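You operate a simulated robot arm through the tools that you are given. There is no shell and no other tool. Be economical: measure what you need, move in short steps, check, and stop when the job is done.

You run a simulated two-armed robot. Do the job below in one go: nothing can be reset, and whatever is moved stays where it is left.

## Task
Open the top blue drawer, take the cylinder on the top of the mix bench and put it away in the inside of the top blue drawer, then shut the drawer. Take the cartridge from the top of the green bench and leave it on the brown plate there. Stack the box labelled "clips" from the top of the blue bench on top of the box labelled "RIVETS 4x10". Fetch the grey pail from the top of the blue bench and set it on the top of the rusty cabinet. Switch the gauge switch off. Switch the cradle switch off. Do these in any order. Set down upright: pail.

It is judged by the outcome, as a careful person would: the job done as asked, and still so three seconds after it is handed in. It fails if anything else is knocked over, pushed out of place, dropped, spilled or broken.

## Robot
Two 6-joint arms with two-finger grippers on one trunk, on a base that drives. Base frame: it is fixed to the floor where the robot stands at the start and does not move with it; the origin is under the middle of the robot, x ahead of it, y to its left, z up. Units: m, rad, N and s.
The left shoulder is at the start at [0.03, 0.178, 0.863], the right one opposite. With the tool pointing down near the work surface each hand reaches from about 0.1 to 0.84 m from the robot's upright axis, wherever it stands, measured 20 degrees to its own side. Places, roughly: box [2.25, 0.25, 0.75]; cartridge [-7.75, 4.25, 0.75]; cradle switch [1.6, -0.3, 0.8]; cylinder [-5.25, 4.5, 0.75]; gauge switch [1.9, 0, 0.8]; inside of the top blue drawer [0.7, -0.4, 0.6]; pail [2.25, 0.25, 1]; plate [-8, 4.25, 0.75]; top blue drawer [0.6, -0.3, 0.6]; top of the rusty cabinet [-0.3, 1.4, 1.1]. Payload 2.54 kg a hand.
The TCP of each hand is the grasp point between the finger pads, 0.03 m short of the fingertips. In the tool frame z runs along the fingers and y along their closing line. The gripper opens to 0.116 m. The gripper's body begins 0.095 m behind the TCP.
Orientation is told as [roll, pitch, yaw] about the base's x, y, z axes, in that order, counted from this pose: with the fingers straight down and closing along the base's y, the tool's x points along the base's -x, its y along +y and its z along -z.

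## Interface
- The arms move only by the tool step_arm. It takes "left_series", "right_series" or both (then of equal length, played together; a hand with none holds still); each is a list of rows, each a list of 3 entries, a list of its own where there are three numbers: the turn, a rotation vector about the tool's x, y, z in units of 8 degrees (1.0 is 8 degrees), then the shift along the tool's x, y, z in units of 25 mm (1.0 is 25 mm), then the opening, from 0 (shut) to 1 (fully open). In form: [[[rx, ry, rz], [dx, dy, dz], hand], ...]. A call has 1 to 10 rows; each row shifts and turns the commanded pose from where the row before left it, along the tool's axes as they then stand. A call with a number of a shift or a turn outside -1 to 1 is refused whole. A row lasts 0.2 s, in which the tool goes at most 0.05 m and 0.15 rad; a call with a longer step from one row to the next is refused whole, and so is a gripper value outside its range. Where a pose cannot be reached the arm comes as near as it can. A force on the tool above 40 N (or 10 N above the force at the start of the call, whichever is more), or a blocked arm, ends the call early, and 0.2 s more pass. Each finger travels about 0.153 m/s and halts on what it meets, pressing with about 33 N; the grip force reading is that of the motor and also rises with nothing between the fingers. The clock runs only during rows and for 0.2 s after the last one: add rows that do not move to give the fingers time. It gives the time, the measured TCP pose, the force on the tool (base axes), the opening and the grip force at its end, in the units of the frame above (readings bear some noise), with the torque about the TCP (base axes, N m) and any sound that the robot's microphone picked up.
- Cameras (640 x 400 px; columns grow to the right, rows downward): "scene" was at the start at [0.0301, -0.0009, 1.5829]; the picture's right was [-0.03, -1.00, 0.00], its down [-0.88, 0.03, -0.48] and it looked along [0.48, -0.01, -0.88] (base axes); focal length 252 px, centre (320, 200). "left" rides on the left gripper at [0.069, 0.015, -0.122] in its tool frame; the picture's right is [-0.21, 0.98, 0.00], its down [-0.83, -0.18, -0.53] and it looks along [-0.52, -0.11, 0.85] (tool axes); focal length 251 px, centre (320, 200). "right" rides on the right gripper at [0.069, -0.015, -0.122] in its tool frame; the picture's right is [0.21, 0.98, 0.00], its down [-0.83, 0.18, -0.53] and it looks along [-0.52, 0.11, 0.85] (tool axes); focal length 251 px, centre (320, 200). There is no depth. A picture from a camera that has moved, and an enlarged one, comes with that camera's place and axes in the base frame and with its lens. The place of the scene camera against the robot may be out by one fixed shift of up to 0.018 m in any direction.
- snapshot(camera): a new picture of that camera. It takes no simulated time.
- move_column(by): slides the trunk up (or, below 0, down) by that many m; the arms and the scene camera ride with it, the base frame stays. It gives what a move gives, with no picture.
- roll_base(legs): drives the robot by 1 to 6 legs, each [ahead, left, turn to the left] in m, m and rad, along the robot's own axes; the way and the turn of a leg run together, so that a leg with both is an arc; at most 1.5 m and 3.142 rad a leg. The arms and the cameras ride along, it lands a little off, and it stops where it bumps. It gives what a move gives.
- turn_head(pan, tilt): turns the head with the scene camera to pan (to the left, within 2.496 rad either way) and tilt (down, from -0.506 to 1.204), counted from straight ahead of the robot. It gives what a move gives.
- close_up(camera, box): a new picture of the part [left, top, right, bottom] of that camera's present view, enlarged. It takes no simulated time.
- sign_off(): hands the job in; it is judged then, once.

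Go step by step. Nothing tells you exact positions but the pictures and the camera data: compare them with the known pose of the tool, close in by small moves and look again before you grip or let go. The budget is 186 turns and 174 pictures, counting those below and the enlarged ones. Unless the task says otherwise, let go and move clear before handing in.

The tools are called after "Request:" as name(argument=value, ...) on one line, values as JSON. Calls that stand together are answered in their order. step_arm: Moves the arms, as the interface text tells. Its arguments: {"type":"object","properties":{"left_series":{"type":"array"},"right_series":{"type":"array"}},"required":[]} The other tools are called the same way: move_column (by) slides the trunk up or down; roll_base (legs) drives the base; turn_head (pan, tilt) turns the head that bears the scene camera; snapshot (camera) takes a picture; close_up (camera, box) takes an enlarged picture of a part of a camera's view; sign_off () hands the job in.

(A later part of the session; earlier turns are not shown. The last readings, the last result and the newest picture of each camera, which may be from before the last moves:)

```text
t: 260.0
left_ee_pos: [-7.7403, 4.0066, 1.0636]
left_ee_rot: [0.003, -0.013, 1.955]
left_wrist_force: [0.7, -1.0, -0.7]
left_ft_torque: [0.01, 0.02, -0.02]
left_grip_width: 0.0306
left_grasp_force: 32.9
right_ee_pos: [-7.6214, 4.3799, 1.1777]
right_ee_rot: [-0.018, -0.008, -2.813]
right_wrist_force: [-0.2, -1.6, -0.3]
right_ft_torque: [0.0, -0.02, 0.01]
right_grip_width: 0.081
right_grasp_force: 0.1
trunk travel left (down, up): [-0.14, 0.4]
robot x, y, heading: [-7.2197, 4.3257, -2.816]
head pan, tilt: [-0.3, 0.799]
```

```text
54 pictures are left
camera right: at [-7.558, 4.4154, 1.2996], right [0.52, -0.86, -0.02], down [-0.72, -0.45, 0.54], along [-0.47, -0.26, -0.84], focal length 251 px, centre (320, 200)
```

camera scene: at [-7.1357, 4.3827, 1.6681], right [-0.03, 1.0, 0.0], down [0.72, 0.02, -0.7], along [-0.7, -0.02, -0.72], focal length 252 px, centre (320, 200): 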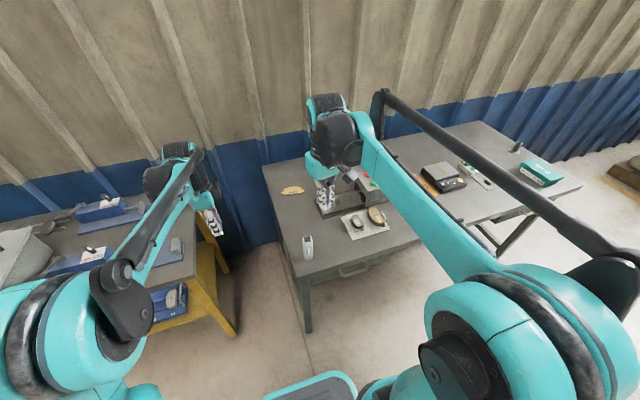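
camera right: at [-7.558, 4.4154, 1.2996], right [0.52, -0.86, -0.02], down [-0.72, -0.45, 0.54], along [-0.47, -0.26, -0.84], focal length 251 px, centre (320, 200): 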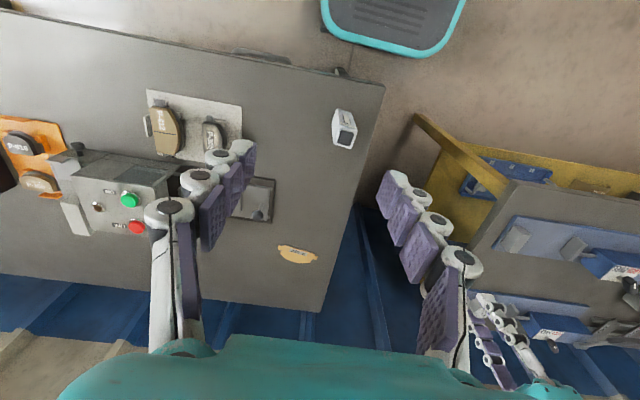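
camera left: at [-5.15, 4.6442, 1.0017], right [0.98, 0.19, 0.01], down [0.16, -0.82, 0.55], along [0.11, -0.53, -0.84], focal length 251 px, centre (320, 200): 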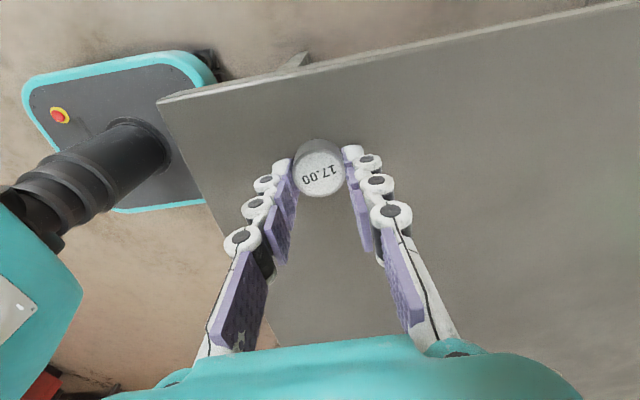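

Request:
step_arm(right_series=[[[0, 0, 0], [-0.8, 0.8, 0], 0.7], [[0, 0, 0], [-0.79, 0.77, 0], 0.7], [[0, 0, 0], [0, 0, 1], 0.7], [[0, 0, 0], [0, 0, 1], 0.7], [[0, 0, 0], [0, 0, 1], 0.7], [[0, 0, 0], [0, 0, 1], 0.7], [[0, 0, 0], [0, 0, 1], 0.7], [[0, 0, 0], [0, 0, 0.6], 0.7], [[0, 0, 0], [0, 0, 0], 0.7]])

Request:
snapshot(camera="right")

```text
t: 262.0
left_ee_pos: [-7.7401, 4.0089, 1.0648]
left_ee_rot: [0.002, -0.015, 1.954]
left_wrist_force: [0.1, -0.6, -1.7]
left_ft_torque: [0.0, 0.01, 0.02]
left_grip_width: 0.0306
left_grasp_force: 33.3
right_ee_pos: [-7.6485, 4.3335, 1.0375]
right_ee_rot: [-0.019, -0.008, -2.813]
right_wrist_force: [-0.3, 0.0, 0.4]
right_ft_torque: [-0.02, 0.0, 0.0]
right_grip_width: 0.0813
right_grasp_force: 0.0
trunk travel left (down, up): [-0.14, 0.4]
robot x, y, heading: [-7.2172, 4.3278, -2.814]
head pan, tilt: [-0.3, 0.799]
```

```text
53 pictures are left
camera right: at [-7.5854, 4.3687, 1.1591], right [0.52, -0.86, -0.02], down [-0.72, -0.45, 0.54], along [-0.47, -0.26, -0.84], focal length 251 px, centre (320, 200)
```

right: 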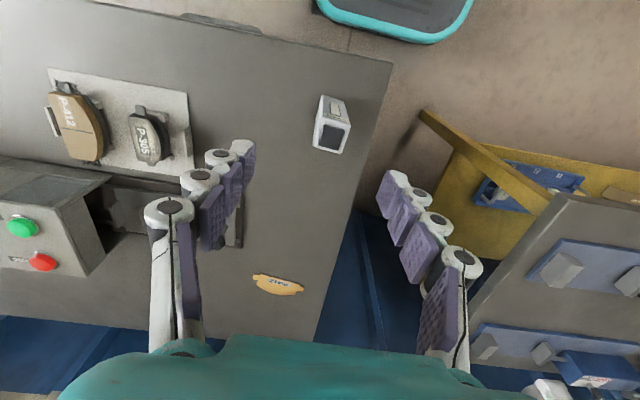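

Request:
step_arm(right_series=[[[0, 0, 0], [0.22, 0.27, 0.8], 0.7], [[0, 0, 0], [0, 0, 0.9], 0.7], [[0, 0, 0], [0, 0, 0.9], 0.7], [[0, 0, 0], [0, 0, 0.9], 0.7], [[0, 0, 0], [0, 0, 0], 0.7]])

Request:
snapshot(camera="right")

```text
t: 263.2
left_ee_pos: [-7.7399, 4.0086, 1.0664]
left_ee_rot: [0.001, -0.014, 1.955]
left_wrist_force: [-0.3, -0.3, -1.1]
left_ft_torque: [0.01, 0.02, 0.01]
left_grip_width: 0.0304
left_grasp_force: 33.3
right_ee_pos: [-7.6408, 4.3312, 0.9484]
right_ee_rot: [-0.019, -0.009, -2.815]
right_wrist_force: [1.2, 0.6, -0.2]
right_ft_torque: [-0.01, 0.01, 0.0]
right_grip_width: 0.0812
right_grasp_force: 0.0
trunk travel left (down, up): [-0.14, 0.4]
robot x, y, heading: [-7.2201, 4.3268, -2.818]
head pan, tilt: [-0.3, 0.799]
```

```text
52 pictures are left
camera right: at [-7.5779, 4.3657, 1.0705], right [0.52, -0.86, -0.02], down [-0.72, -0.45, 0.54], along [-0.47, -0.26, -0.84], focal length 251 px, centre (320, 200)
```

right: 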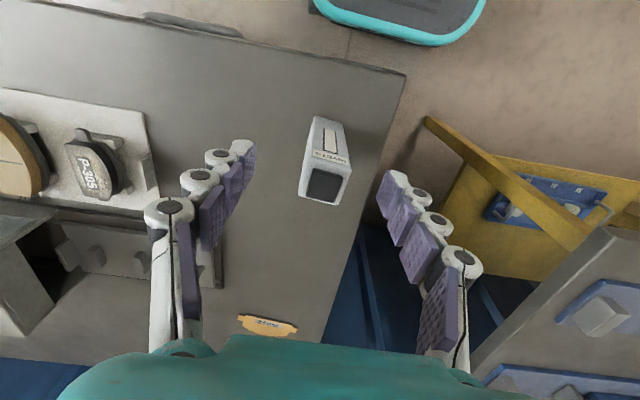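

Request:
step_arm(right_series=[[[0, 0, 0], [0, 0.1, 0.6], 0.7], [[0, 0, 0], [0, 0, 0.5], 0.6], [[0, 0, 0], [0, 0, 0], 0.5], [[0, 0, 0], [0, 0, 0], 0.4], [[0, 0, 0], [0, 0, 0], 0.3], [[0, 0, 0], [0, 0, 0], 0.2], [[0, 0, 0], [0, 0, 0], 0.1], [[0, 0, 0], [0, 0, 0], 0.1]])

Request:
snapshot(camera="right")

```text
t: 265.0
left_ee_pos: [-7.7402, 4.009, 1.065]
left_ee_rot: [0.001, -0.014, 1.955]
left_wrist_force: [-0.1, 0.5, -0.7]
left_ft_torque: [-0.01, -0.01, -0.01]
left_grip_width: 0.0307
left_grasp_force: 32.7
right_ee_pos: [-7.6411, 4.3293, 0.9212]
right_ee_rot: [-0.02, -0.009, -2.814]
right_wrist_force: [0.1, 0.3, -0.6]
right_ft_torque: [-0.01, -0.06, 0.02]
right_grip_width: 0.0314
right_grasp_force: 32.9
trunk travel left (down, up): [-0.14, 0.4]
robot x, y, heading: [-7.2177, 4.3268, -2.812]
head pan, tilt: [-0.3, 0.799]
```

```text
51 pictures are left
camera right: at [-7.5778, 4.3631, 1.0438], right [0.52, -0.86, -0.02], down [-0.72, -0.45, 0.54], along [-0.47, -0.26, -0.84], focal length 251 px, centre (320, 200)
```

right: 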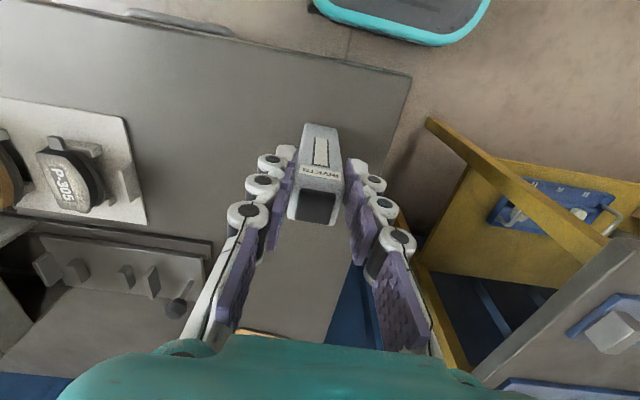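

Cartridge gripped. Lift and carry it over the brown plate.

Request:
step_arm(right_series=[[[0, 0, 0], [0, 0, -0.4], 0.1], [[0, 0, 0], [0, 0, -0.9], 0.1], [[0, 0, 0], [0, 0, -0.9], 0.1], [[0, 0, 0], [0, 0, -0.9], 0.1], [[0, 0, 0], [0, 0, -0.9], 0.1], [[0, 0, 0], [-1, 0, 0], 0.1], [[0, 0, 0], [-1, 0, 0], 0.1], [[0, 0, 0], [-1, -0.2, 0], 0.1], [[0, 0, 0], [-1, -0.2, 0], 0.1], [[0, 0, 0], [-1, 0, 0], 0.1]])

Request:
step_arm(right_series=[[[0, 0, 0], [-1, 0, 0], 0.1], [[0, 0, 0], [-1, 0, 0], 0.1], [[0, 0, 0], [-1, -0.2, 0], 0.1], [[0, 0, 0], [-1, -0.2, 0], 0.1], [[0, 0, 0], [-1, 0, 0], 0.1], [[0, 0, 0], [-1, 0, 0], 0.1], [[0, 0, 0], [-1, 0, 0], 0.1], [[0, 0, 0], [-0.9, 0, 0], 0.1], [[0, 0, 0], [0, 0, 0], 0.1]])

Request:
snapshot(camera="right")

Request:
close_up(camera="scene", box=[250, 110, 410, 230])

```text
t: 267.2
left_ee_pos: [-7.7417, 4.0073, 1.0647]
left_ee_rot: [-0.001, -0.015, 1.955]
left_wrist_force: [-0.4, 0.0, -1.3]
left_ft_torque: [0.04, -0.05, -0.01]
left_grip_width: 0.0304
left_grasp_force: 32.6
right_ee_pos: [-7.7619, 4.2938, 1.021]
right_ee_rot: [-0.02, -0.007, -2.813]
right_wrist_force: [-0.7, 0.2, -1.5]
right_ft_torque: [-0.01, -0.06, -0.01]
right_grip_width: 0.031
right_grasp_force: 33.4
trunk travel left (down, up): [-0.14, 0.4]
robot x, y, heading: [-7.2199, 4.33, -2.816]
head pan, tilt: [-0.3, 0.799]
```

```text
t: 269.2
left_ee_pos: [-7.7389, 4.009, 1.0657]
left_ee_rot: [0.001, -0.014, 1.954]
left_wrist_force: [0.8, 0.3, -1.4]
left_ft_torque: [0.0, 0.02, 0.0]
left_grip_width: 0.0305
left_grasp_force: 33.1
right_ee_pos: [-7.9507, 4.2429, 1.0267]
right_ee_rot: [-0.02, -0.008, -2.814]
right_wrist_force: [0.6, -0.6, -1.9]
right_ft_torque: [-0.02, 0.0, 0.03]
right_grip_width: 0.0312
right_grasp_force: 33.2
trunk travel left (down, up): [-0.14, 0.4]
robot x, y, heading: [-7.2221, 4.326, -2.816]
head pan, tilt: [-0.3, 0.799]
```

```text
50 pictures are left
camera right: at [-7.8887, 4.2772, 1.1485], right [0.52, -0.86, -0.02], down [-0.72, -0.45, 0.54], along [-0.47, -0.26, -0.84], focal length 251 px, centre (320, 200)
```

right: 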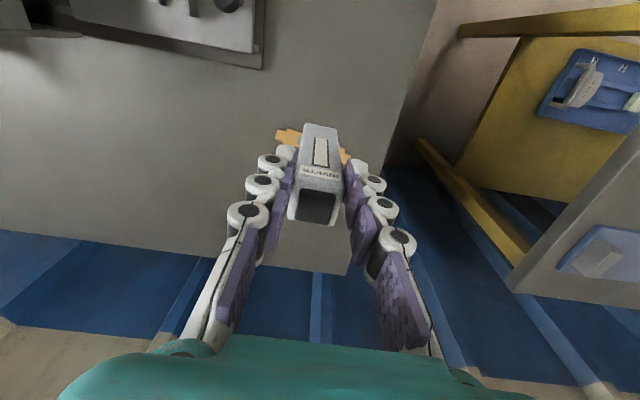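

```text
3.33 times, centred on (330, 170) of scene
camera zoom: at [-7.2769, 4.3348, 1.6681], right [-0.03, 1.0, 0.0], down [0.72, 0.02, -0.7], along [-0.7, -0.02, -0.72], focal length 841 px, centre (287, 300)
```

zoom: 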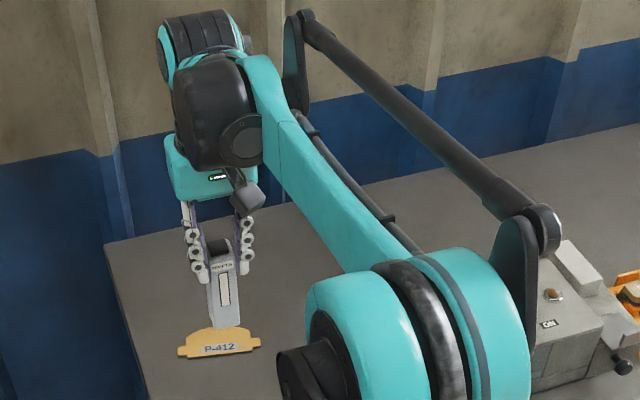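

Request:
step_arm(right_series=[[[0, 0, 0], [0, 0, 0.8], 0.1], [[0, 0, 0], [0, 0, 0.8], 0.1], [[0, 0, 0], [-0.6, 0, 0.6], 0.1], [[0, 0, 0], [-0.6, 0, 0], 0.1], [[0, 0, 0], [-0.5, -0.08, 0], 0.1], [[0, 0, 0], [0, 0, 0], 0.1]])

Request:
snapshot(camera="right")

Request:
close_up(camera="scene", box=[280, 170, 360, 230])

```text
t: 270.6
left_ee_pos: [-7.7402, 4.0084, 1.0652]
left_ee_rot: [0.003, -0.012, 1.955]
left_wrist_force: [0.3, -0.7, -1.3]
left_ft_torque: [-0.01, -0.01, 0.03]
left_grip_width: 0.0305
left_grasp_force: 33.0
right_ee_pos: [-7.9923, 4.231, 0.9694]
right_ee_rot: [-0.019, -0.008, -2.813]
right_wrist_force: [0.2, -0.3, -0.4]
right_ft_torque: [-0.08, -0.01, -0.01]
right_grip_width: 0.0312
right_grasp_force: 32.4
trunk travel left (down, up): [-0.14, 0.4]
robot x, y, heading: [-7.221, 4.33, -2.81]
head pan, tilt: [-0.3, 0.799]
```

```text
48 pictures are left
camera right: at [-7.9296, 4.2655, 1.092], right [0.52, -0.86, -0.02], down [-0.72, -0.45, 0.54], along [-0.47, -0.26, -0.84], focal length 251 px, centre (320, 200)
```

right: 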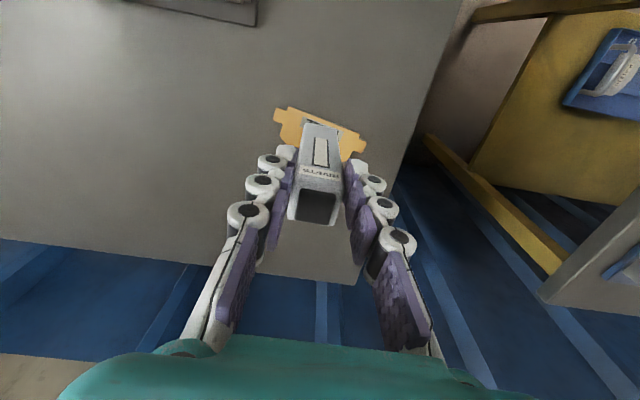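

```text
6.67 times, centred on (320, 200) of scene
camera zoom: at [-7.2771, 4.3346, 1.6681], right [-0.03, 1.0, 0.0], down [0.72, 0.02, -0.7], along [-0.7, -0.02, -0.72], focal length 1682 px, centre (320, 200)
```

zoom: 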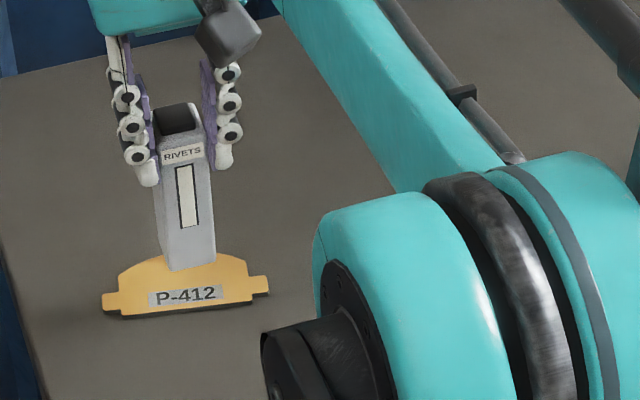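

Request:
step_arm(right_series=[[[0, 0, 0], [-0.45, -0.05, 0.4], 0.1], [[0, 0, 0], [0, 0, 0.5], 0.1], [[0, 0, 0], [0, 0, 0.4], 0.1], [[0, 0, 0], [0, 0, 0], 0.1]])

Request:
close_up(camera="scene", box=[280, 170, 360, 230])

```text
t: 271.6
left_ee_pos: [-7.7405, 4.0085, 1.0657]
left_ee_rot: [0.002, -0.013, 1.955]
left_wrist_force: [-0.2, 1.0, -2.1]
left_ft_torque: [-0.01, 0.04, -0.05]
left_grip_width: 0.0306
left_grasp_force: 33.5
right_ee_pos: [-8.0042, 4.2284, 0.9391]
right_ee_rot: [-0.019, -0.008, -2.814]
right_wrist_force: [0.3, 0.9, -1.2]
right_ft_torque: [0.04, -0.02, 0.0]
right_grip_width: 0.0313
right_grasp_force: 33.1
trunk travel left (down, up): [-0.14, 0.4]
robot x, y, heading: [-7.2238, 4.3271, -2.81]
head pan, tilt: [-0.3, 0.799]
```

```text
6.67 times, centred on (320, 200) of scene
camera zoom: at [-7.2774, 4.3346, 1.6681], right [-0.03, 1.0, 0.0], down [0.72, 0.02, -0.7], along [-0.7, -0.02, -0.72], focal length 1682 px, centre (320, 200)
```

zoom: 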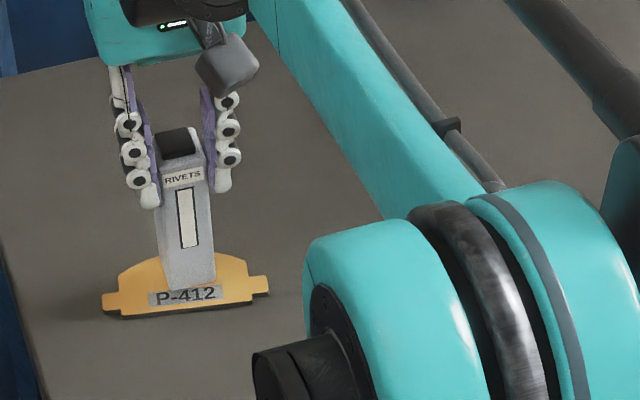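

Request:
step_arm(right_series=[[[0, 0, 0], [0, 0, 0.2], 0.1], [[0, 0, 0], [0, 0, 0.12], 0.1], [[0, 0, 0], [0, 0, 0.1], 0.1], [[0, 0, 0], [0, 0, 0], 0.1]])

Request:
close_up(camera="scene", box=[280, 170, 360, 230])

```text
t: 272.6
left_ee_pos: [-7.7401, 4.0075, 1.0655]
left_ee_rot: [0.001, -0.013, 1.956]
left_wrist_force: [-0.1, 0.5, -1.0]
left_ft_torque: [-0.02, 0.01, 0.01]
left_grip_width: 0.0307
left_grasp_force: 32.7
right_ee_pos: [-8.0055, 4.231, 0.9272]
right_ee_rot: [-0.018, -0.008, -2.814]
right_wrist_force: [-0.5, 0.5, -1.9]
right_ft_torque: [-0.03, -0.01, -0.04]
right_grip_width: 0.0313
right_grasp_force: 32.4
trunk travel left (down, up): [-0.14, 0.4]
robot x, y, heading: [-7.2161, 4.3265, -2.81]
head pan, tilt: [-0.3, 0.799]
```

```text
6.67 times, centred on (320, 200) of scene
camera zoom: at [-7.2776, 4.3345, 1.668], right [-0.03, 1.0, 0.0], down [0.72, 0.02, -0.7], along [-0.7, -0.02, -0.72], focal length 1682 px, centre (320, 200)
```

zoom: 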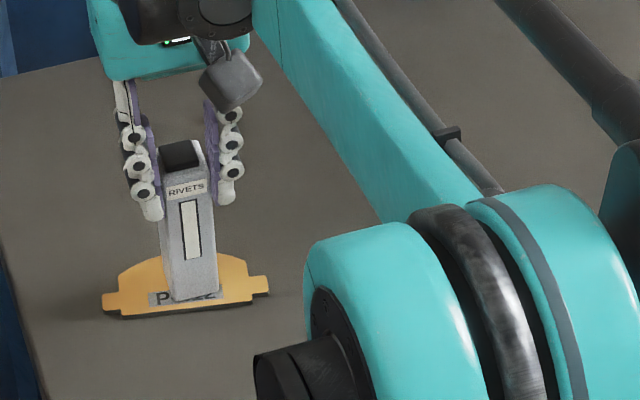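

Request:
step_arm(right_series=[[[0, 0, 0], [-0.2, 0, 0], 0.1], [[0, 0, 0], [0, 0, 0.1], 0.1], [[0, 0, 0], [0, 0, 0.1], 0.1], [[0, 0, 0], [0, 0, 0.1], 0.1], [[0, 0, 0], [0, 0, 0], 0.1]])

Request:
close_up(camera="scene", box=[280, 170, 360, 230])

```text
t: 273.8
left_ee_pos: [-7.7389, 4.0084, 1.0663]
left_ee_rot: [0.002, -0.014, 1.957]
left_wrist_force: [0.5, 0.4, -0.8]
left_ft_torque: [0.0, 0.0, -0.02]
left_grip_width: 0.0308
left_grasp_force: 33.4
right_ee_pos: [-8.0068, 4.2286, 0.9222]
right_ee_rot: [-0.019, -0.012, -2.813]
right_wrist_force: [-1.7, 3.6, 26.8]
right_ft_torque: [0.04, 0.16, -0.05]
right_grip_width: 0.0314
right_grasp_force: 32.7
trunk travel left (down, up): [-0.14, 0.4]
robot x, y, heading: [-7.2191, 4.3294, -2.814]
head pan, tilt: [-0.3, 0.799]
```

```text
6.67 times, centred on (320, 200) of scene
camera zoom: at [-7.2741, 4.3356, 1.6683], right [-0.03, 1.0, 0.0], down [0.72, 0.02, -0.7], along [-0.7, -0.02, -0.72], focal length 1682 px, centre (320, 200)
```

zoom: 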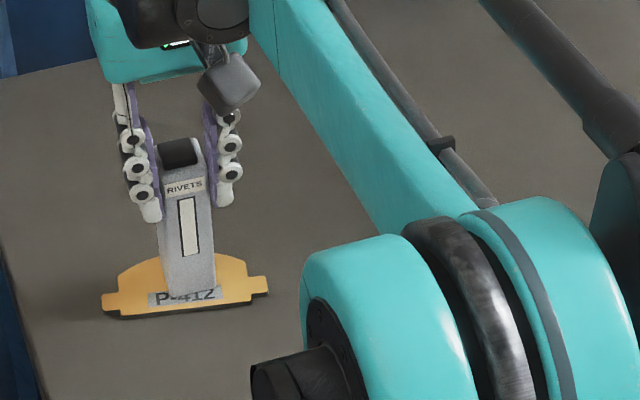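

Contact on the plate, well centred. Release and rise.

Request:
step_arm(right_series=[[[0, 0, 0], [0, 0, -0.08], 0.1], [[0, 0, 0], [0, 0, 0], 0.35], [[0, 0, 0], [0, 0, 0], 0.5], [[0, 0, 0], [0, 0, 0], 0.6], [[0, 0, 0], [0, 0, -0.4], 0.6], [[0, 0, 0], [0, 0, -1], 0.6], [[0, 0, 0], [0, 0, -1], 0.6], [[0, 0, 0], [0, 0, -1], 0.6], [[0, 0, 0], [0, 0, -1], 0.6], [[0, 0, 0], [0, 0, 0], 0.6]])

Request:
close_up(camera="scene", box=[280, 170, 360, 230])

Request:
snapshot(camera="right")

```text
t: 276.0
left_ee_pos: [-7.7401, 4.0083, 1.0653]
left_ee_rot: [0.001, -0.014, 1.955]
left_wrist_force: [-0.9, -0.3, -1.2]
left_ft_torque: [0.01, -0.01, -0.02]
left_grip_width: 0.0307
left_grasp_force: 33.1
right_ee_pos: [-8.009, 4.2265, 1.0321]
right_ee_rot: [-0.019, -0.005, -2.814]
right_wrist_force: [0.4, 0.9, -1.3]
right_ft_torque: [-0.03, 0.01, 0.0]
right_grip_width: 0.0696
right_grasp_force: 0.0
trunk travel left (down, up): [-0.14, 0.4]
robot x, y, heading: [-7.2211, 4.3262, -2.813]
head pan, tilt: [-0.3, 0.799]
```

```text
6.67 times, centred on (320, 200) of scene
camera zoom: at [-7.2776, 4.3346, 1.668], right [-0.03, 1.0, 0.0], down [0.72, 0.02, -0.7], along [-0.7, -0.02, -0.72], focal length 1682 px, centre (320, 200)
```

zoom: 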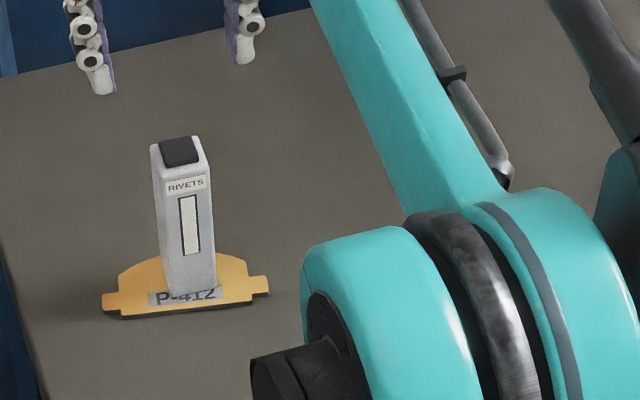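

```text
42 pictures are left
camera right: at [-7.9456, 4.2612, 1.1536], right [0.52, -0.86, -0.02], down [-0.72, -0.45, 0.54], along [-0.47, -0.26, -0.84], focal length 251 px, centre (320, 200)
```

right: 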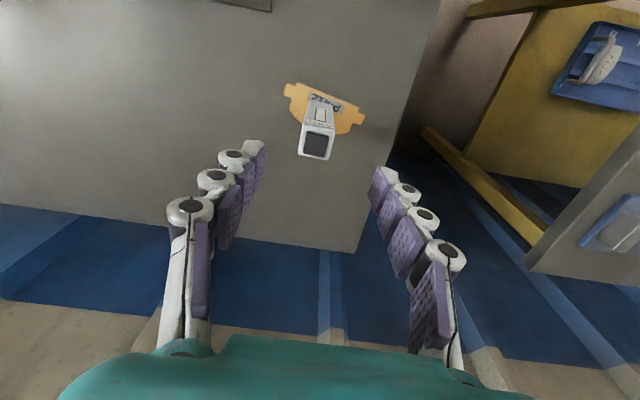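

Cartridge stands on the plate. Now raise up, back off, and head back toward the drawer with the cylinder.

Request:
move_column(by=0.4)

Request:
step_arm(right_series=[[[0, 0, 0], [1, 0, 0], 0.6], [[0, 0, 0], [1, 0, 0], 0.3], [[0, 0, 0], [1, 0, 0], 0.0], [[0, 0, 0], [1, 0, 0], 0], [[0, 0, 0], [1, 0, 0], 0], [[0, 0, 0], [1, 0, 0], 0], [[0, 0, 0], [1, 0, 0], 0], [[0, 0, 0], [1, 0, 0], 0], [[0, 0, 0], [1, 0, 0], 0], [[0, 0, 0], [1, 0, 0], 0]])

Request:
roll_base(legs=[[-0.4, 0, 0], [0, 0, 1.9], [1.5, 0, 0], [1.5, 0, 0], [0.16, 0, 0]])

```text
t: 279.9
left_ee_pos: [-7.741, 4.0086, 1.4655]
left_ee_rot: [0.002, -0.014, 1.954]
left_wrist_force: [0.2, 0.1, -0.9]
left_ft_torque: [-0.02, 0.01, 0.01]
left_grip_width: 0.0307
left_grasp_force: 33.4
right_ee_pos: [-8.009, 4.2266, 1.4312]
right_ee_rot: [-0.019, -0.006, -2.813]
right_wrist_force: [0.0, 0.0, 0.0]
right_ft_torque: [-0.05, 0.0, 0.02]
right_grip_width: 0.0698
right_grasp_force: 0.0
trunk travel left (down, up): [-0.54, 0.0]
robot x, y, heading: [-7.2188, 4.3255, -2.81]
head pan, tilt: [-0.3, 0.799]
```

```text
t: 282.1
left_ee_pos: [-7.7386, 4.0085, 1.4654]
left_ee_rot: [0.004, -0.014, 1.953]
left_wrist_force: [1.1, 0.6, -0.6]
left_ft_torque: [-0.02, 0.03, -0.05]
left_grip_width: 0.0309
left_grasp_force: 33.0
right_ee_pos: [-7.7712, 4.3072, 1.4302]
right_ee_rot: [-0.02, -0.01, -2.811]
right_wrist_force: [0.3, 0.3, -0.1]
right_ft_torque: [-0.01, 0.02, 0.0]
right_grip_width: 0.0
right_grasp_force: 28.6
trunk travel left (down, up): [-0.54, 0.0]
robot x, y, heading: [-7.2199, 4.3293, -2.815]
head pan, tilt: [-0.3, 0.799]
```

```text
t: 304.1
left_ee_pos: [-4.5129, 1.5145, 1.4659]
left_ee_rot: [0.003, -0.014, -2.455]
left_wrist_force: [-0.2, 0.7, -0.3]
left_ft_torque: [-0.05, 0.02, -0.01]
left_grip_width: 0.0307
left_grasp_force: 32.4
right_ee_pos: [-4.7872, 1.393, 1.4308]
right_ee_rot: [-0.019, -0.01, -0.938]
right_wrist_force: [-0.3, 0.6, -0.6]
right_ft_torque: [-0.06, -0.01, 0.0]
right_grip_width: 0.0
right_grasp_force: 28.7
trunk travel left (down, up): [-0.54, 0.0]
robot x, y, heading: [-4.9708, 1.9161, -0.943]
head pan, tilt: [-0.3, 0.799]
```

Request:
roll_base(legs=[[0, 0, -0.232], [1.0, 0, 0], [0.87, 0, 0], [0, 0, -0.26], [1.25, 0, 0], [0, 0, 1.74]])

Request:
turn_head(pan=0, tilt=0.4)

Request:
snapshot(camera="scene")

```text
t: 325.0
left_ee_pos: [-3.5601, -0.6684, 1.4639]
left_ee_rot: [0.0, -0.015, -1.196]
left_wrist_force: [-0.6, 0.4, -2.1]
left_ft_torque: [0.0, 0.01, 0.0]
left_grip_width: 0.0304
left_grasp_force: 33.0
right_ee_pos: [-3.5299, -0.9657, 1.4283]
right_ee_rot: [-0.019, -0.006, 0.32]
right_wrist_force: [0.2, -0.1, -1.0]
right_ft_torque: [0.0, 0.02, -0.02]
right_grip_width: 0.0001
right_grasp_force: 28.5
trunk travel left (down, up): [-0.54, 0.0]
robot x, y, heading: [-4.0822, -0.9829, 0.322]
head pan, tilt: [-0.3, 0.799]
```

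```text
t: 325.9
left_ee_pos: [-3.5601, -0.6683, 1.4649]
left_ee_rot: [0.002, -0.013, -1.193]
left_wrist_force: [0.6, -0.2, -1.1]
left_ft_torque: [0.01, 0.0, 0.0]
left_grip_width: 0.0307
left_grasp_force: 33.1
right_ee_pos: [-3.5283, -0.968, 1.4304]
right_ee_rot: [-0.019, -0.01, 0.32]
right_wrist_force: [-0.2, 0.4, -0.5]
right_ft_torque: [-0.04, -0.03, 0.02]
right_grip_width: 0.0
right_grasp_force: 29.2
trunk travel left (down, up): [-0.54, 0.0]
robot x, y, heading: [-4.0833, -0.9799, 0.323]
head pan, tilt: [0.0, 0.4]
```

```text
41 pictures are left
camera scene: at [-4.0278, -0.9613, 2.1031], right [0.31, -0.95, 0.0], down [-0.37, -0.12, -0.92], along [0.87, 0.29, -0.39], focal length 252 px, centre (320, 200)
```

scene: 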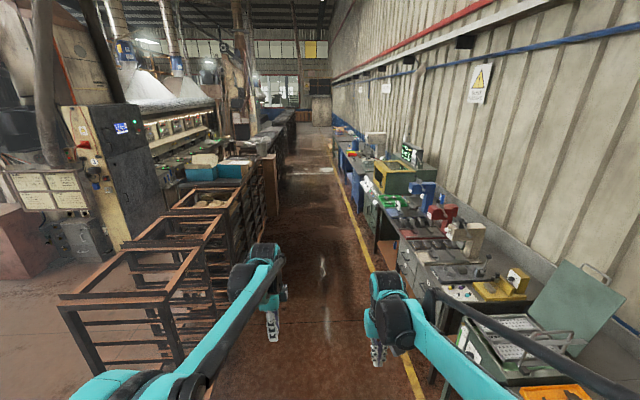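

Request:
roll_base(legs=[[0, 0, -0.06], [1.4, 0, 0], [0.43, 0, 0], [0, 0, 0.1], [1.45, 0, 0], [1.4, 0, 0]])

Request:
turn_head(pan=-1.3, tilt=0.85)

Request:
snapshot(camera="scene")

```text
t: 349.4
left_ee_pos: [0.8276, 0.8828, 1.4645]
left_ee_rot: [0.002, -0.012, -1.153]
left_wrist_force: [0.7, 0.7, -0.5]
left_ft_torque: [0.03, -0.02, -0.02]
left_grip_width: 0.0308
left_grasp_force: 32.8
right_ee_pos: [0.8714, 0.5868, 1.4302]
right_ee_rot: [-0.019, -0.008, 0.362]
right_wrist_force: [0.7, 0.1, 0.6]
right_ft_torque: [-0.03, 0.0, 0.01]
right_grip_width: 0.0
right_grasp_force: 28.6
trunk travel left (down, up): [-0.54, 0.0]
robot x, y, heading: [0.3203, 0.5487, 0.36]
head pan, tilt: [0.0, 0.4]
```

```text
t: 350.9
left_ee_pos: [0.8287, 0.883, 1.4637]
left_ee_rot: [0.003, -0.014, -1.151]
left_wrist_force: [-0.3, -0.7, -1.1]
left_ft_torque: [0.03, 0.01, 0.01]
left_grip_width: 0.0307
left_grasp_force: 33.0
right_ee_pos: [0.8719, 0.5861, 1.4286]
right_ee_rot: [-0.02, -0.006, 0.362]
right_wrist_force: [0.1, 0.2, 0.3]
right_ft_torque: [0.0, 0.03, -0.01]
right_grip_width: 0.0003
right_grasp_force: 28.5
trunk travel left (down, up): [-0.54, 0.0]
robot x, y, heading: [0.3197, 0.5465, 0.36]
head pan, tilt: [-1.3, 0.85]
```

```text
40 pictures are left
camera scene: at [0.3333, 0.4749, 2.0641], right [-0.81, -0.59, 0.0], down [-0.44, 0.61, -0.66], along [0.39, -0.53, -0.75], focal length 252 px, centre (320, 200)
```

scene: 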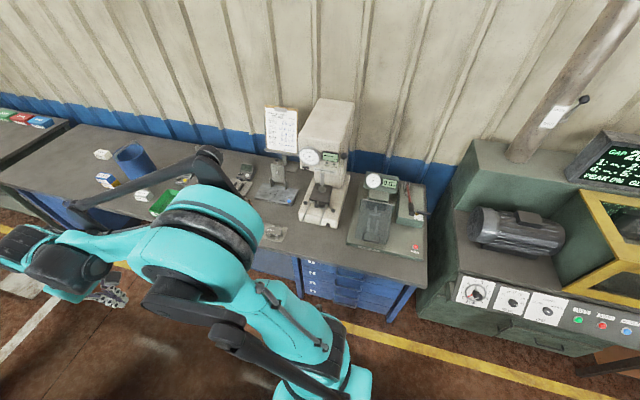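

I'm back by the drawer unit. Turn to face it, shift left, lower the trunk and look at the handles.

Request:
roll_base(legs=[[0, 0, -1.57], [0, 0.2, 0]])

Request:
move_column(by=-0.465)

Request:
turn_head(pan=-0.3, tilt=0.85)

Request:
snapshot(camera="scene")

Request:
snapshot(camera="right")

```text
t: 356.3
left_ee_pos: [0.8371, 0.1027, 1.4643]
left_ee_rot: [0.002, -0.014, -2.738]
left_wrist_force: [0.5, -0.1, -0.9]
left_ft_torque: [0.03, -0.04, 0.02]
left_grip_width: 0.0304
left_grasp_force: 32.9
right_ee_pos: [0.5392, 0.063, 1.4297]
right_ee_rot: [-0.018, -0.01, -1.223]
right_wrist_force: [0.2, 0.6, 0.7]
right_ft_torque: [0.03, -0.03, 0.01]
right_grip_width: 0.0
right_grasp_force: 28.3
trunk travel left (down, up): [-0.54, 0.0]
robot x, y, heading: [0.5146, 0.6109, -1.222]
head pan, tilt: [-1.3, 0.85]
```

```text
refused: -0.465 is not a number from -0.4 to 0.4
```

```text
t: 357.6
left_ee_pos: [0.8396, 0.1033, 1.4652]
left_ee_rot: [0.001, -0.016, -2.737]
left_wrist_force: [1.0, -0.4, -0.8]
left_ft_torque: [-0.01, 0.04, 0.04]
left_grip_width: 0.0307
left_grasp_force: 33.0
right_ee_pos: [0.5422, 0.0643, 1.4302]
right_ee_rot: [-0.02, -0.009, -1.222]
right_wrist_force: [-0.3, 0.1, 0.1]
right_ft_torque: [0.03, -0.01, 0.02]
right_grip_width: 0.0
right_grasp_force: 28.3
trunk travel left (down, up): [-0.54, 0.0]
robot x, y, heading: [0.5095, 0.615, -1.218]
head pan, tilt: [-0.3, 0.85]
```

```text
39 pictures are left
camera scene: at [0.4989, 0.5672, 2.064], right [-1.0, -0.05, 0.0], down [-0.04, 0.75, -0.66], along [0.03, -0.66, -0.75], focal length 252 px, centre (320, 200)
```

scene: 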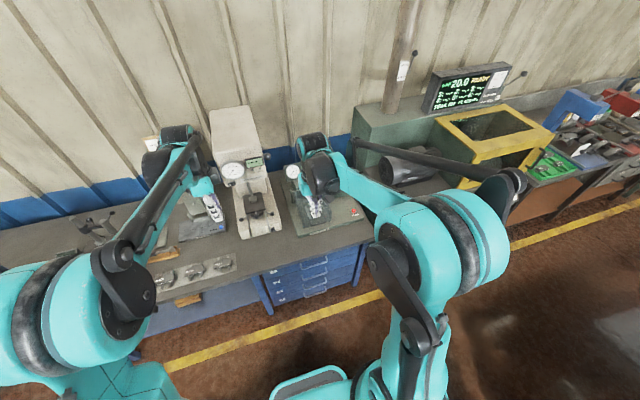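

```text
38 pictures are left
camera right: at [0.5064, 0.1254, 1.5519], right [0.84, 0.54, -0.02], down [0.46, -0.71, 0.54], along [0.27, -0.46, -0.84], focal length 251 px, centre (320, 200)
```

right: 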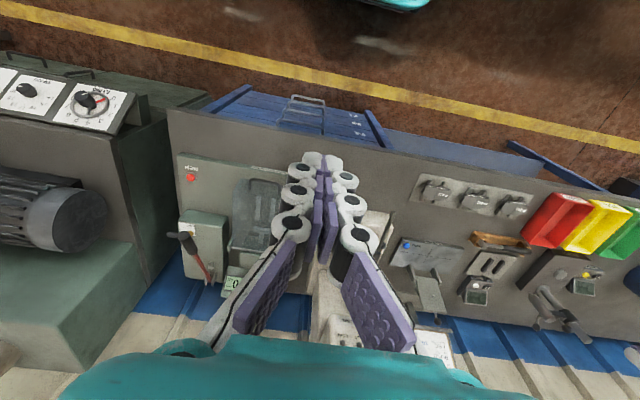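

Request:
move_column(by=-0.4)

Request:
close_up(camera="scene", box=[230, 210, 390, 310])

Request:
snapshot(camera="right")

```text
t: 361.4
left_ee_pos: [0.8383, 0.1022, 1.0658]
left_ee_rot: [0.002, -0.014, -2.737]
left_wrist_force: [0.8, 0.0, 0.0]
left_ft_torque: [-0.05, 0.02, 0.01]
left_grip_width: 0.0306
left_grasp_force: 34.0
right_ee_pos: [0.5411, 0.0636, 1.0301]
right_ee_rot: [-0.02, -0.009, -1.223]
right_wrist_force: [0.6, 0.0, 0.1]
right_ft_torque: [-0.02, -0.01, 0.02]
right_grip_width: 0.0
right_grasp_force: 28.7
trunk travel left (down, up): [-0.14, 0.4]
robot x, y, heading: [0.5034, 0.6151, -1.22]
head pan, tilt: [-0.3, 0.85]
```

```text
4.00 times, centred on (310, 260) of scene
camera zoom: at [0.4983, 0.5671, 1.6641], right [-1.0, -0.05, 0.0], down [-0.04, 0.75, -0.66], along [0.03, -0.66, -0.75], focal length 1009 px, centre (360, -40)
```

zoom: 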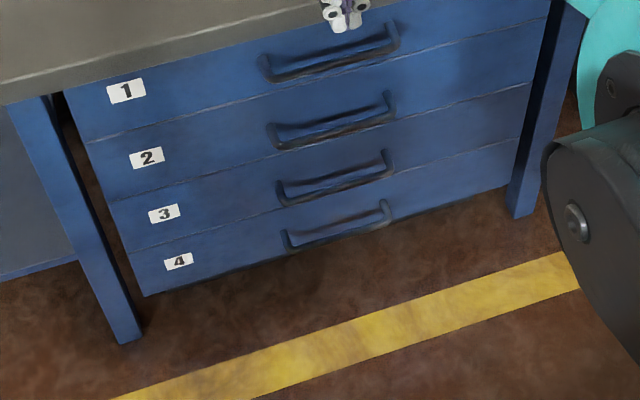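

```text
36 pictures are left
camera right: at [0.5059, 0.1253, 1.152], right [0.84, 0.54, -0.02], down [0.46, -0.71, 0.54], along [0.27, -0.46, -0.84], focal length 251 px, centre (320, 200)
```

right: 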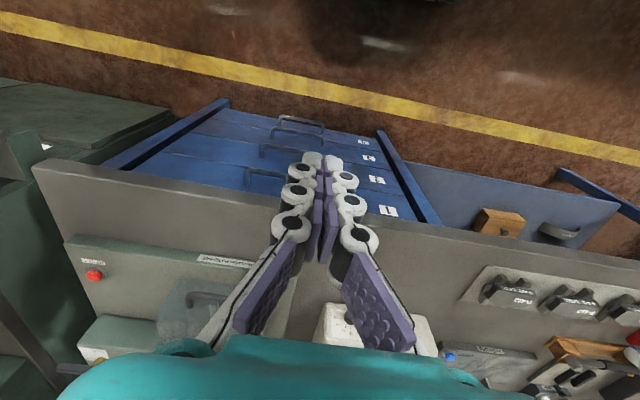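

Drawer 1 is the top one with a wide bar handle. I'll turn the right gripper so it closes front-to-back and tilt it 45° toward the drawer.

Request:
step_arm(right_series=[[[0, 0, -1], [0, 0, 0], 0.2], [[0, 0, -1], [0, 0, 0], 0.4], [[0, 0, -1], [0, 0, 0], 0.5], [[0, 0, -1], [0, 0, 0], 0.5], [[0, 0, -1], [0, 0, 0], 0.5], [[0, 0, -1], [0, 0, 0], 0.5], [[0, 0, -1], [0, 0, 0], 0.5], [[0, 0, -1], [0, 0, 0], 0.5], [[0, 0, -1], [0, 0, 0], 0.5], [[0, 0, -1], [0, 0, 0], 0.5]])

Request:
step_arm(right_series=[[[0, 0, -1], [0, 0, 0], 0.5], [[0, 0, -0.25], [0, 0, 0], 0.5], [[0.9, 0, 0], [0, 0, 0], 0.5], [[0.9, 0, 0], [0, 0, 0], 0.5], [[0.9, 0, 0], [0, 0, 0], 0.5], [[0.9, 0, 0], [0, 0, 0], 0.5], [[0.9, 0, 0], [0, 0, 0], 0.5], [[0.9, 0, 0], [0, 0, 0], 0.5], [[0, 0, 0], [0, 0, 0], 0.5]])

Request:
snapshot(camera="right")

```text
t: 363.6
left_ee_pos: [0.8375, 0.1011, 1.0647]
left_ee_rot: [0.001, -0.015, -2.736]
left_wrist_force: [-0.5, -0.5, -0.1]
left_ft_torque: [0.02, -0.03, -0.01]
left_grip_width: 0.0304
left_grasp_force: 32.9
right_ee_pos: [0.5413, 0.0645, 1.0301]
right_ee_rot: [-0.009, 0.017, 0.176]
right_wrist_force: [-0.1, -0.3, 0.1]
right_ft_torque: [-0.01, -0.06, -0.04]
right_grip_width: 0.0577
right_grasp_force: 0.1
trunk travel left (down, up): [-0.14, 0.4]
robot x, y, heading: [0.5102, 0.6131, -1.22]
head pan, tilt: [-0.3, 0.85]
```

```text
t: 365.6
left_ee_pos: [0.8383, 0.102, 1.0654]
left_ee_rot: [0.002, -0.014, -2.736]
left_wrist_force: [-0.6, -0.2, -1.2]
left_ft_torque: [0.01, 0.01, 0.01]
left_grip_width: 0.0305
left_grasp_force: 32.9
right_ee_pos: [0.5409, 0.0646, 1.0298]
right_ee_rot: [-0.764, 0.02, 0.349]
right_wrist_force: [0.8, 0.3, 0.7]
right_ft_torque: [0.04, 0.0, -0.02]
right_grip_width: 0.0579
right_grasp_force: 0.0
trunk travel left (down, up): [-0.14, 0.4]
robot x, y, heading: [0.5092, 0.6158, -1.221]
head pan, tilt: [-0.3, 0.85]
```

```text
35 pictures are left
camera right: at [0.4539, 0.11, 1.1301], right [-0.45, 0.59, -0.67], down [0.61, 0.75, 0.24], along [0.65, -0.3, -0.7], focal length 251 px, centre (320, 200)
```

right: 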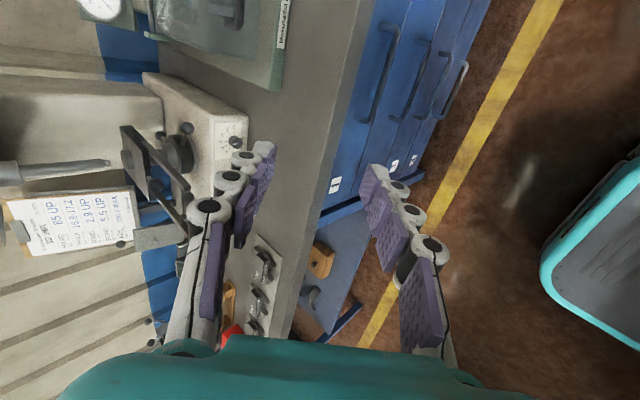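

Handle bar triangulates to about (0.581, -0.190, 0.585), slightly under the bench overhang. I'll tilt further to 60° and descend in front of it.

Request:
step_arm(right_series=[[[1, 0, 0], [0, 0, 0], 0.5], [[1, 0, 0], [0, 0, 0], 0.5], [[0, 0, 0], [0.2, 0.95, 0.55], 0.5], [[0, 0, 0], [0.2, 0.95, 0.55], 0.5], [[0, 0, 0], [0.2, 0.95, 0.55], 0.5], [[0, 0, 0], [0.2, 0.95, 0.55], 0.5], [[0, 0, 0], [0.2, 0.95, 0.55], 0.5], [[0, 0, 0], [0.2, 0.95, 0.55], 0.5], [[0, 0, 0], [0.2, 0.95, 0.55], 0.5], [[0, 0, 0], [0.2, 0.95, 0.55], 0.5]])

Request:
step_arm(right_series=[[[0, 0, 0], [0.2, 0.95, 0.55], 0.5], [[0, 0, 0], [0.2, 0.95, 0.55], 0.5], [[0, 0, 0], [0, 0.95, 0.55], 0.5], [[0, 0, 0], [0, 0.95, 0.55], 0.5], [[0, 0, 0], [0, 0.95, 0.55], 0.5], [[0, 0, 0], [0, 0.95, 0.55], 0.5], [[0, 0, 0], [0, 0, 0], 0.5]])

Request:
snapshot(camera="right")

```text
t: 367.8
left_ee_pos: [0.8379, 0.1024, 1.0645]
left_ee_rot: [0.001, -0.016, -2.736]
left_wrist_force: [0.6, -0.1, -2.0]
left_ft_torque: [0.04, -0.02, 0.01]
left_grip_width: 0.0305
left_grasp_force: 33.1
right_ee_pos: [0.5227, 0.0071, 0.9634]
right_ee_rot: [-1.039, 0.02, 0.349]
right_wrist_force: [-0.1, 0.0, 0.1]
right_ft_torque: [0.04, 0.01, 0.04]
right_grip_width: 0.058
right_grasp_force: 0.1
right hand out of reach, approached as far as the arm can: row 4, 5, 6, 7, 8, 9, 10
trunk travel left (down, up): [-0.14, 0.4]
robot x, y, heading: [0.5064, 0.6173, -1.222]
head pan, tilt: [-0.3, 0.85]
```

```text
t: 369.4
left_ee_pos: [0.838, 0.1034, 1.0662]
left_ee_rot: [0.002, -0.015, -2.736]
left_wrist_force: [-0.1, 0.2, -0.9]
left_ft_torque: [-0.01, 0.02, -0.02]
left_grip_width: 0.0307
left_grasp_force: 33.4
right_ee_pos: [0.5323, -0.0707, 0.9122]
right_ee_rot: [-1.037, 0.018, 0.349]
right_wrist_force: [0.1, 0.3, 0.0]
right_ft_torque: [-0.01, 0.0, -0.02]
right_grip_width: 0.058
right_grasp_force: 0.0
right hand out of reach, approached as far as the arm can: row 1, 2, 3, 4, 5, 6
trunk travel left (down, up): [-0.14, 0.4]
robot x, y, heading: [0.5086, 0.6166, -1.218]
head pan, tilt: [-0.3, 0.85]
```

```text
34 pictures are left
camera right: at [0.4368, -0.0016, 0.988], right [-0.39, 0.39, -0.84], down [0.59, 0.8, 0.1], along [0.71, -0.46, -0.54], focal length 251 px, centre (320, 200)
```

right: 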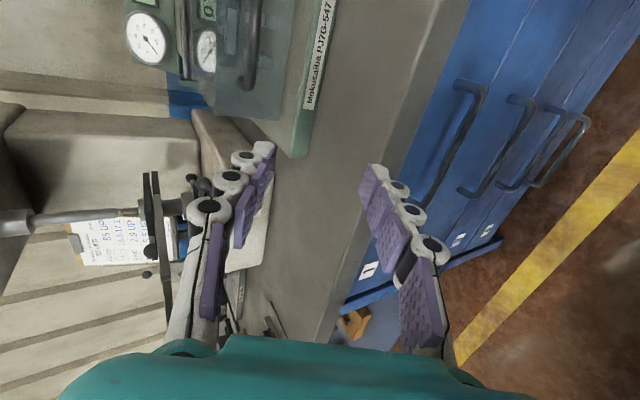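

Out of reach at this tilt close in; I'll back up a little and lower the trunk so the arm can reach forward.

Request:
roll_base(legs=[[-0.08, 0, 0]])

Request:
move_column(by=-0.14)

Request:
step_arm(right_series=[[[0, 0, 0], [0.3, 0.87, 0.5], 0.5], [[0, 0, 0], [0.3, 0.87, 0.5], 0.5], [[0, 0, 0], [0.3, 0.87, 0.5], 0.5], [[0, 0, 0], [0.3, 0.87, 0.5], 0.5], [[0, 0, 0], [0, 0.87, 0.5], 0.5], [[0, 0, 0], [0, 0, 0], 0.5]])

Request:
snapshot(camera="right")

```text
t: 370.5
left_ee_pos: [0.8112, 0.1796, 1.0652]
left_ee_rot: [0.002, -0.014, -2.737]
left_wrist_force: [0.0, 0.2, -0.9]
left_ft_torque: [-0.06, -0.03, 0.03]
left_grip_width: 0.0307
left_grasp_force: 33.2
right_ee_pos: [0.5063, 0.0061, 0.9112]
right_ee_rot: [-1.04, 0.019, 0.35]
right_wrist_force: [0.7, 0.2, 0.3]
right_ft_torque: [-0.01, 0.03, -0.05]
right_grip_width: 0.0581
right_grasp_force: 0.1
trunk travel left (down, up): [-0.14, 0.4]
robot x, y, heading: [0.4813, 0.6891, -1.222]
head pan, tilt: [-0.3, 0.85]
```

```text
t: 372.2
left_ee_pos: [0.8109, 0.1767, 0.9258]
left_ee_rot: [0.002, -0.014, -2.737]
left_wrist_force: [0.6, 0.1, -1.1]
left_ft_torque: [-0.01, 0.03, 0.01]
left_grip_width: 0.0305
left_grasp_force: 32.9
right_ee_pos: [0.5063, 0.0054, 0.772]
right_ee_rot: [-1.039, 0.021, 0.349]
right_wrist_force: [-0.7, -0.8, -0.1]
right_ft_torque: [0.02, -0.01, 0.0]
right_grip_width: 0.0579
right_grasp_force: 0.0
trunk travel left (down, up): [0.0, 0.54]
robot x, y, heading: [0.4793, 0.6895, -1.223]
head pan, tilt: [-0.3, 0.85]
```

```text
t: 373.6
left_ee_pos: [0.8109, 0.1765, 0.926]
left_ee_rot: [0.002, -0.014, -2.736]
left_wrist_force: [-0.3, -0.1, -1.3]
left_ft_torque: [0.02, 0.03, 0.03]
left_grip_width: 0.0307
left_grasp_force: 33.0
right_ee_pos: [0.4872, -0.0634, 0.6956]
right_ee_rot: [-1.036, 0.016, 0.349]
right_wrist_force: [-1.0, -0.2, 0.6]
right_ft_torque: [-0.01, 0.02, 0.0]
right_grip_width: 0.0582
right_grasp_force: 0.0
right hand out of reach, approached as far as the arm can: row 1, 2, 3, 4, 5
trunk travel left (down, up): [0.0, 0.54]
robot x, y, heading: [0.4863, 0.6931, -1.227]
head pan, tilt: [-0.3, 0.85]
```

```text
33 pictures are left
camera right: at [0.3918, 0.0044, 0.7726], right [-0.39, 0.39, -0.84], down [0.59, 0.8, 0.1], along [0.71, -0.45, -0.54], focal length 251 px, centre (320, 200)
```

right: 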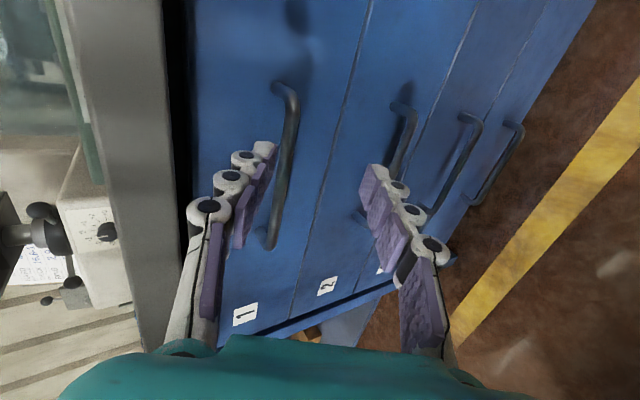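

Triangulating from the two wrist views puts the top handle bar centre at about (0.572, -0.138, 0.672). I'll line up with it and approach.

Request:
step_arm(right_series=[[[0, 0, 0], [-0.5, -0.6, 0], 0.5], [[0, 0, 0], [-0.5, -0.6, 0], 0.5], [[0, 0, 0], [-0.6, 0, 0.4], 0.5], [[0, 0, 0], [-0.5, 0, 0.6], 0.5], [[0, 0, 0], [0, 0, 0.6], 0.5], [[0, 0, 0], [0, 0, 0.6], 0.5], [[0, 0, 0], [0, 0, 0], 0.5]])

Request:
snapshot(camera="right")

```text
t: 375.2
left_ee_pos: [0.8105, 0.1772, 0.925]
left_ee_rot: [0.002, -0.014, -2.737]
left_wrist_force: [0.7, 0.4, -1.1]
left_ft_torque: [0.02, -0.01, 0.04]
left_grip_width: 0.0306
left_grasp_force: 33.5
right_ee_pos: [0.5587, -0.1067, 0.6916]
right_ee_rot: [-1.037, 0.019, 0.349]
right_wrist_force: [-0.6, 0.1, 0.0]
right_ft_torque: [0.01, 0.03, -0.03]
right_grip_width: 0.058
right_grasp_force: 0.0
trunk travel left (down, up): [0.0, 0.54]
robot x, y, heading: [0.4865, 0.6894, -1.224]
head pan, tilt: [-0.3, 0.85]
```

```text
32 pictures are left
camera right: at [0.4622, -0.0368, 0.7681], right [-0.39, 0.39, -0.84], down [0.59, 0.8, 0.1], along [0.71, -0.45, -0.54], focal length 251 px, centre (320, 200)
```

right: 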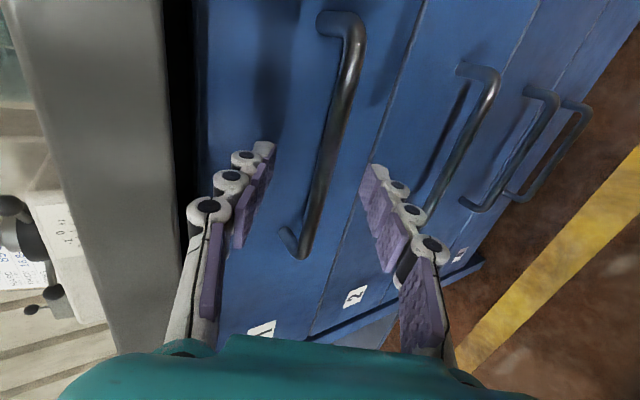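

Request:
step_arm(right_series=[[[0, 0, 0], [0, 0, 0.6], 0.5], [[0, 0, 0], [0, 0, 0.6], 0.5], [[0, 0, 0], [0, 0, 0], 0.5]])

Request:
snapshot(camera="right")

```text
t: 376.0
left_ee_pos: [0.8118, 0.1768, 0.9258]
left_ee_rot: [0.003, -0.013, -2.737]
left_wrist_force: [0.1, 0.4, -1.4]
left_ft_torque: [-0.03, -0.02, 0.02]
left_grip_width: 0.0306
left_grasp_force: 33.2
right_ee_pos: [0.5676, -0.1295, 0.6761]
right_ee_rot: [-1.038, 0.018, 0.351]
right_wrist_force: [-0.7, 1.9, 0.7]
right_ft_torque: [0.01, 0.01, 0.0]
right_grip_width: 0.0605
right_grasp_force: 0.0
trunk travel left (down, up): [0.0, 0.54]
robot x, y, heading: [0.4826, 0.6909, -1.221]
head pan, tilt: [-0.3, 0.85]
```

```text
31 pictures are left
camera right: at [0.4716, -0.0617, 0.7523], right [-0.39, 0.39, -0.84], down [0.59, 0.8, 0.1], along [0.71, -0.45, -0.54], focal length 251 px, centre (320, 200)
```

right: 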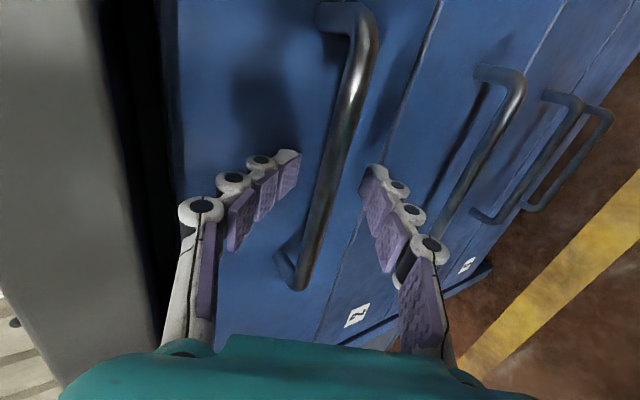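

The bar lies between the fingers and the inner finger just touches the drawer face. Close.

Request:
step_arm(right_series=[[[0, 0, 0], [0, 0, -0.2], 0.4], [[0, 0, 0], [0, 0, 0], 0.3], [[0, 0, 0], [0, 0, 0], 0.2], [[0, 0, 0], [0, 0, 0], 0.1], [[0, 0, 0], [0, 0, 0], 0.0], [[0, 0, 0], [0, 0, 0], 0.0]])

Request:
snapshot(camera="right")

```text
t: 377.4
left_ee_pos: [0.8125, 0.1765, 0.9236]
left_ee_rot: [0.001, -0.013, -2.737]
left_wrist_force: [-0.1, -0.5, 0.2]
left_ft_torque: [-0.01, -0.03, 0.0]
left_grip_width: 0.0308
left_grasp_force: 33.0
right_ee_pos: [0.5654, -0.1238, 0.6767]
right_ee_rot: [-1.033, 0.017, 0.348]
right_wrist_force: [-5.0, 18.5, -26.5]
right_ft_torque: [0.15, -0.05, -0.15]
right_grip_width: 0.0097
right_grasp_force: 37.4
trunk travel left (down, up): [0.0, 0.54]
robot x, y, heading: [0.48, 0.6879, -1.22]
head pan, tilt: [-0.3, 0.85]
```

```text
30 pictures are left
camera right: at [0.47, -0.0573, 0.7532], right [-0.39, 0.39, -0.84], down [0.59, 0.8, 0.1], along [0.71, -0.45, -0.54], focal length 251 px, centre (320, 200)
```

right: 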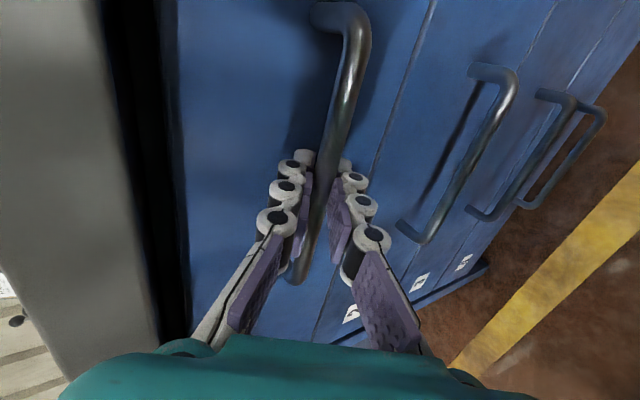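

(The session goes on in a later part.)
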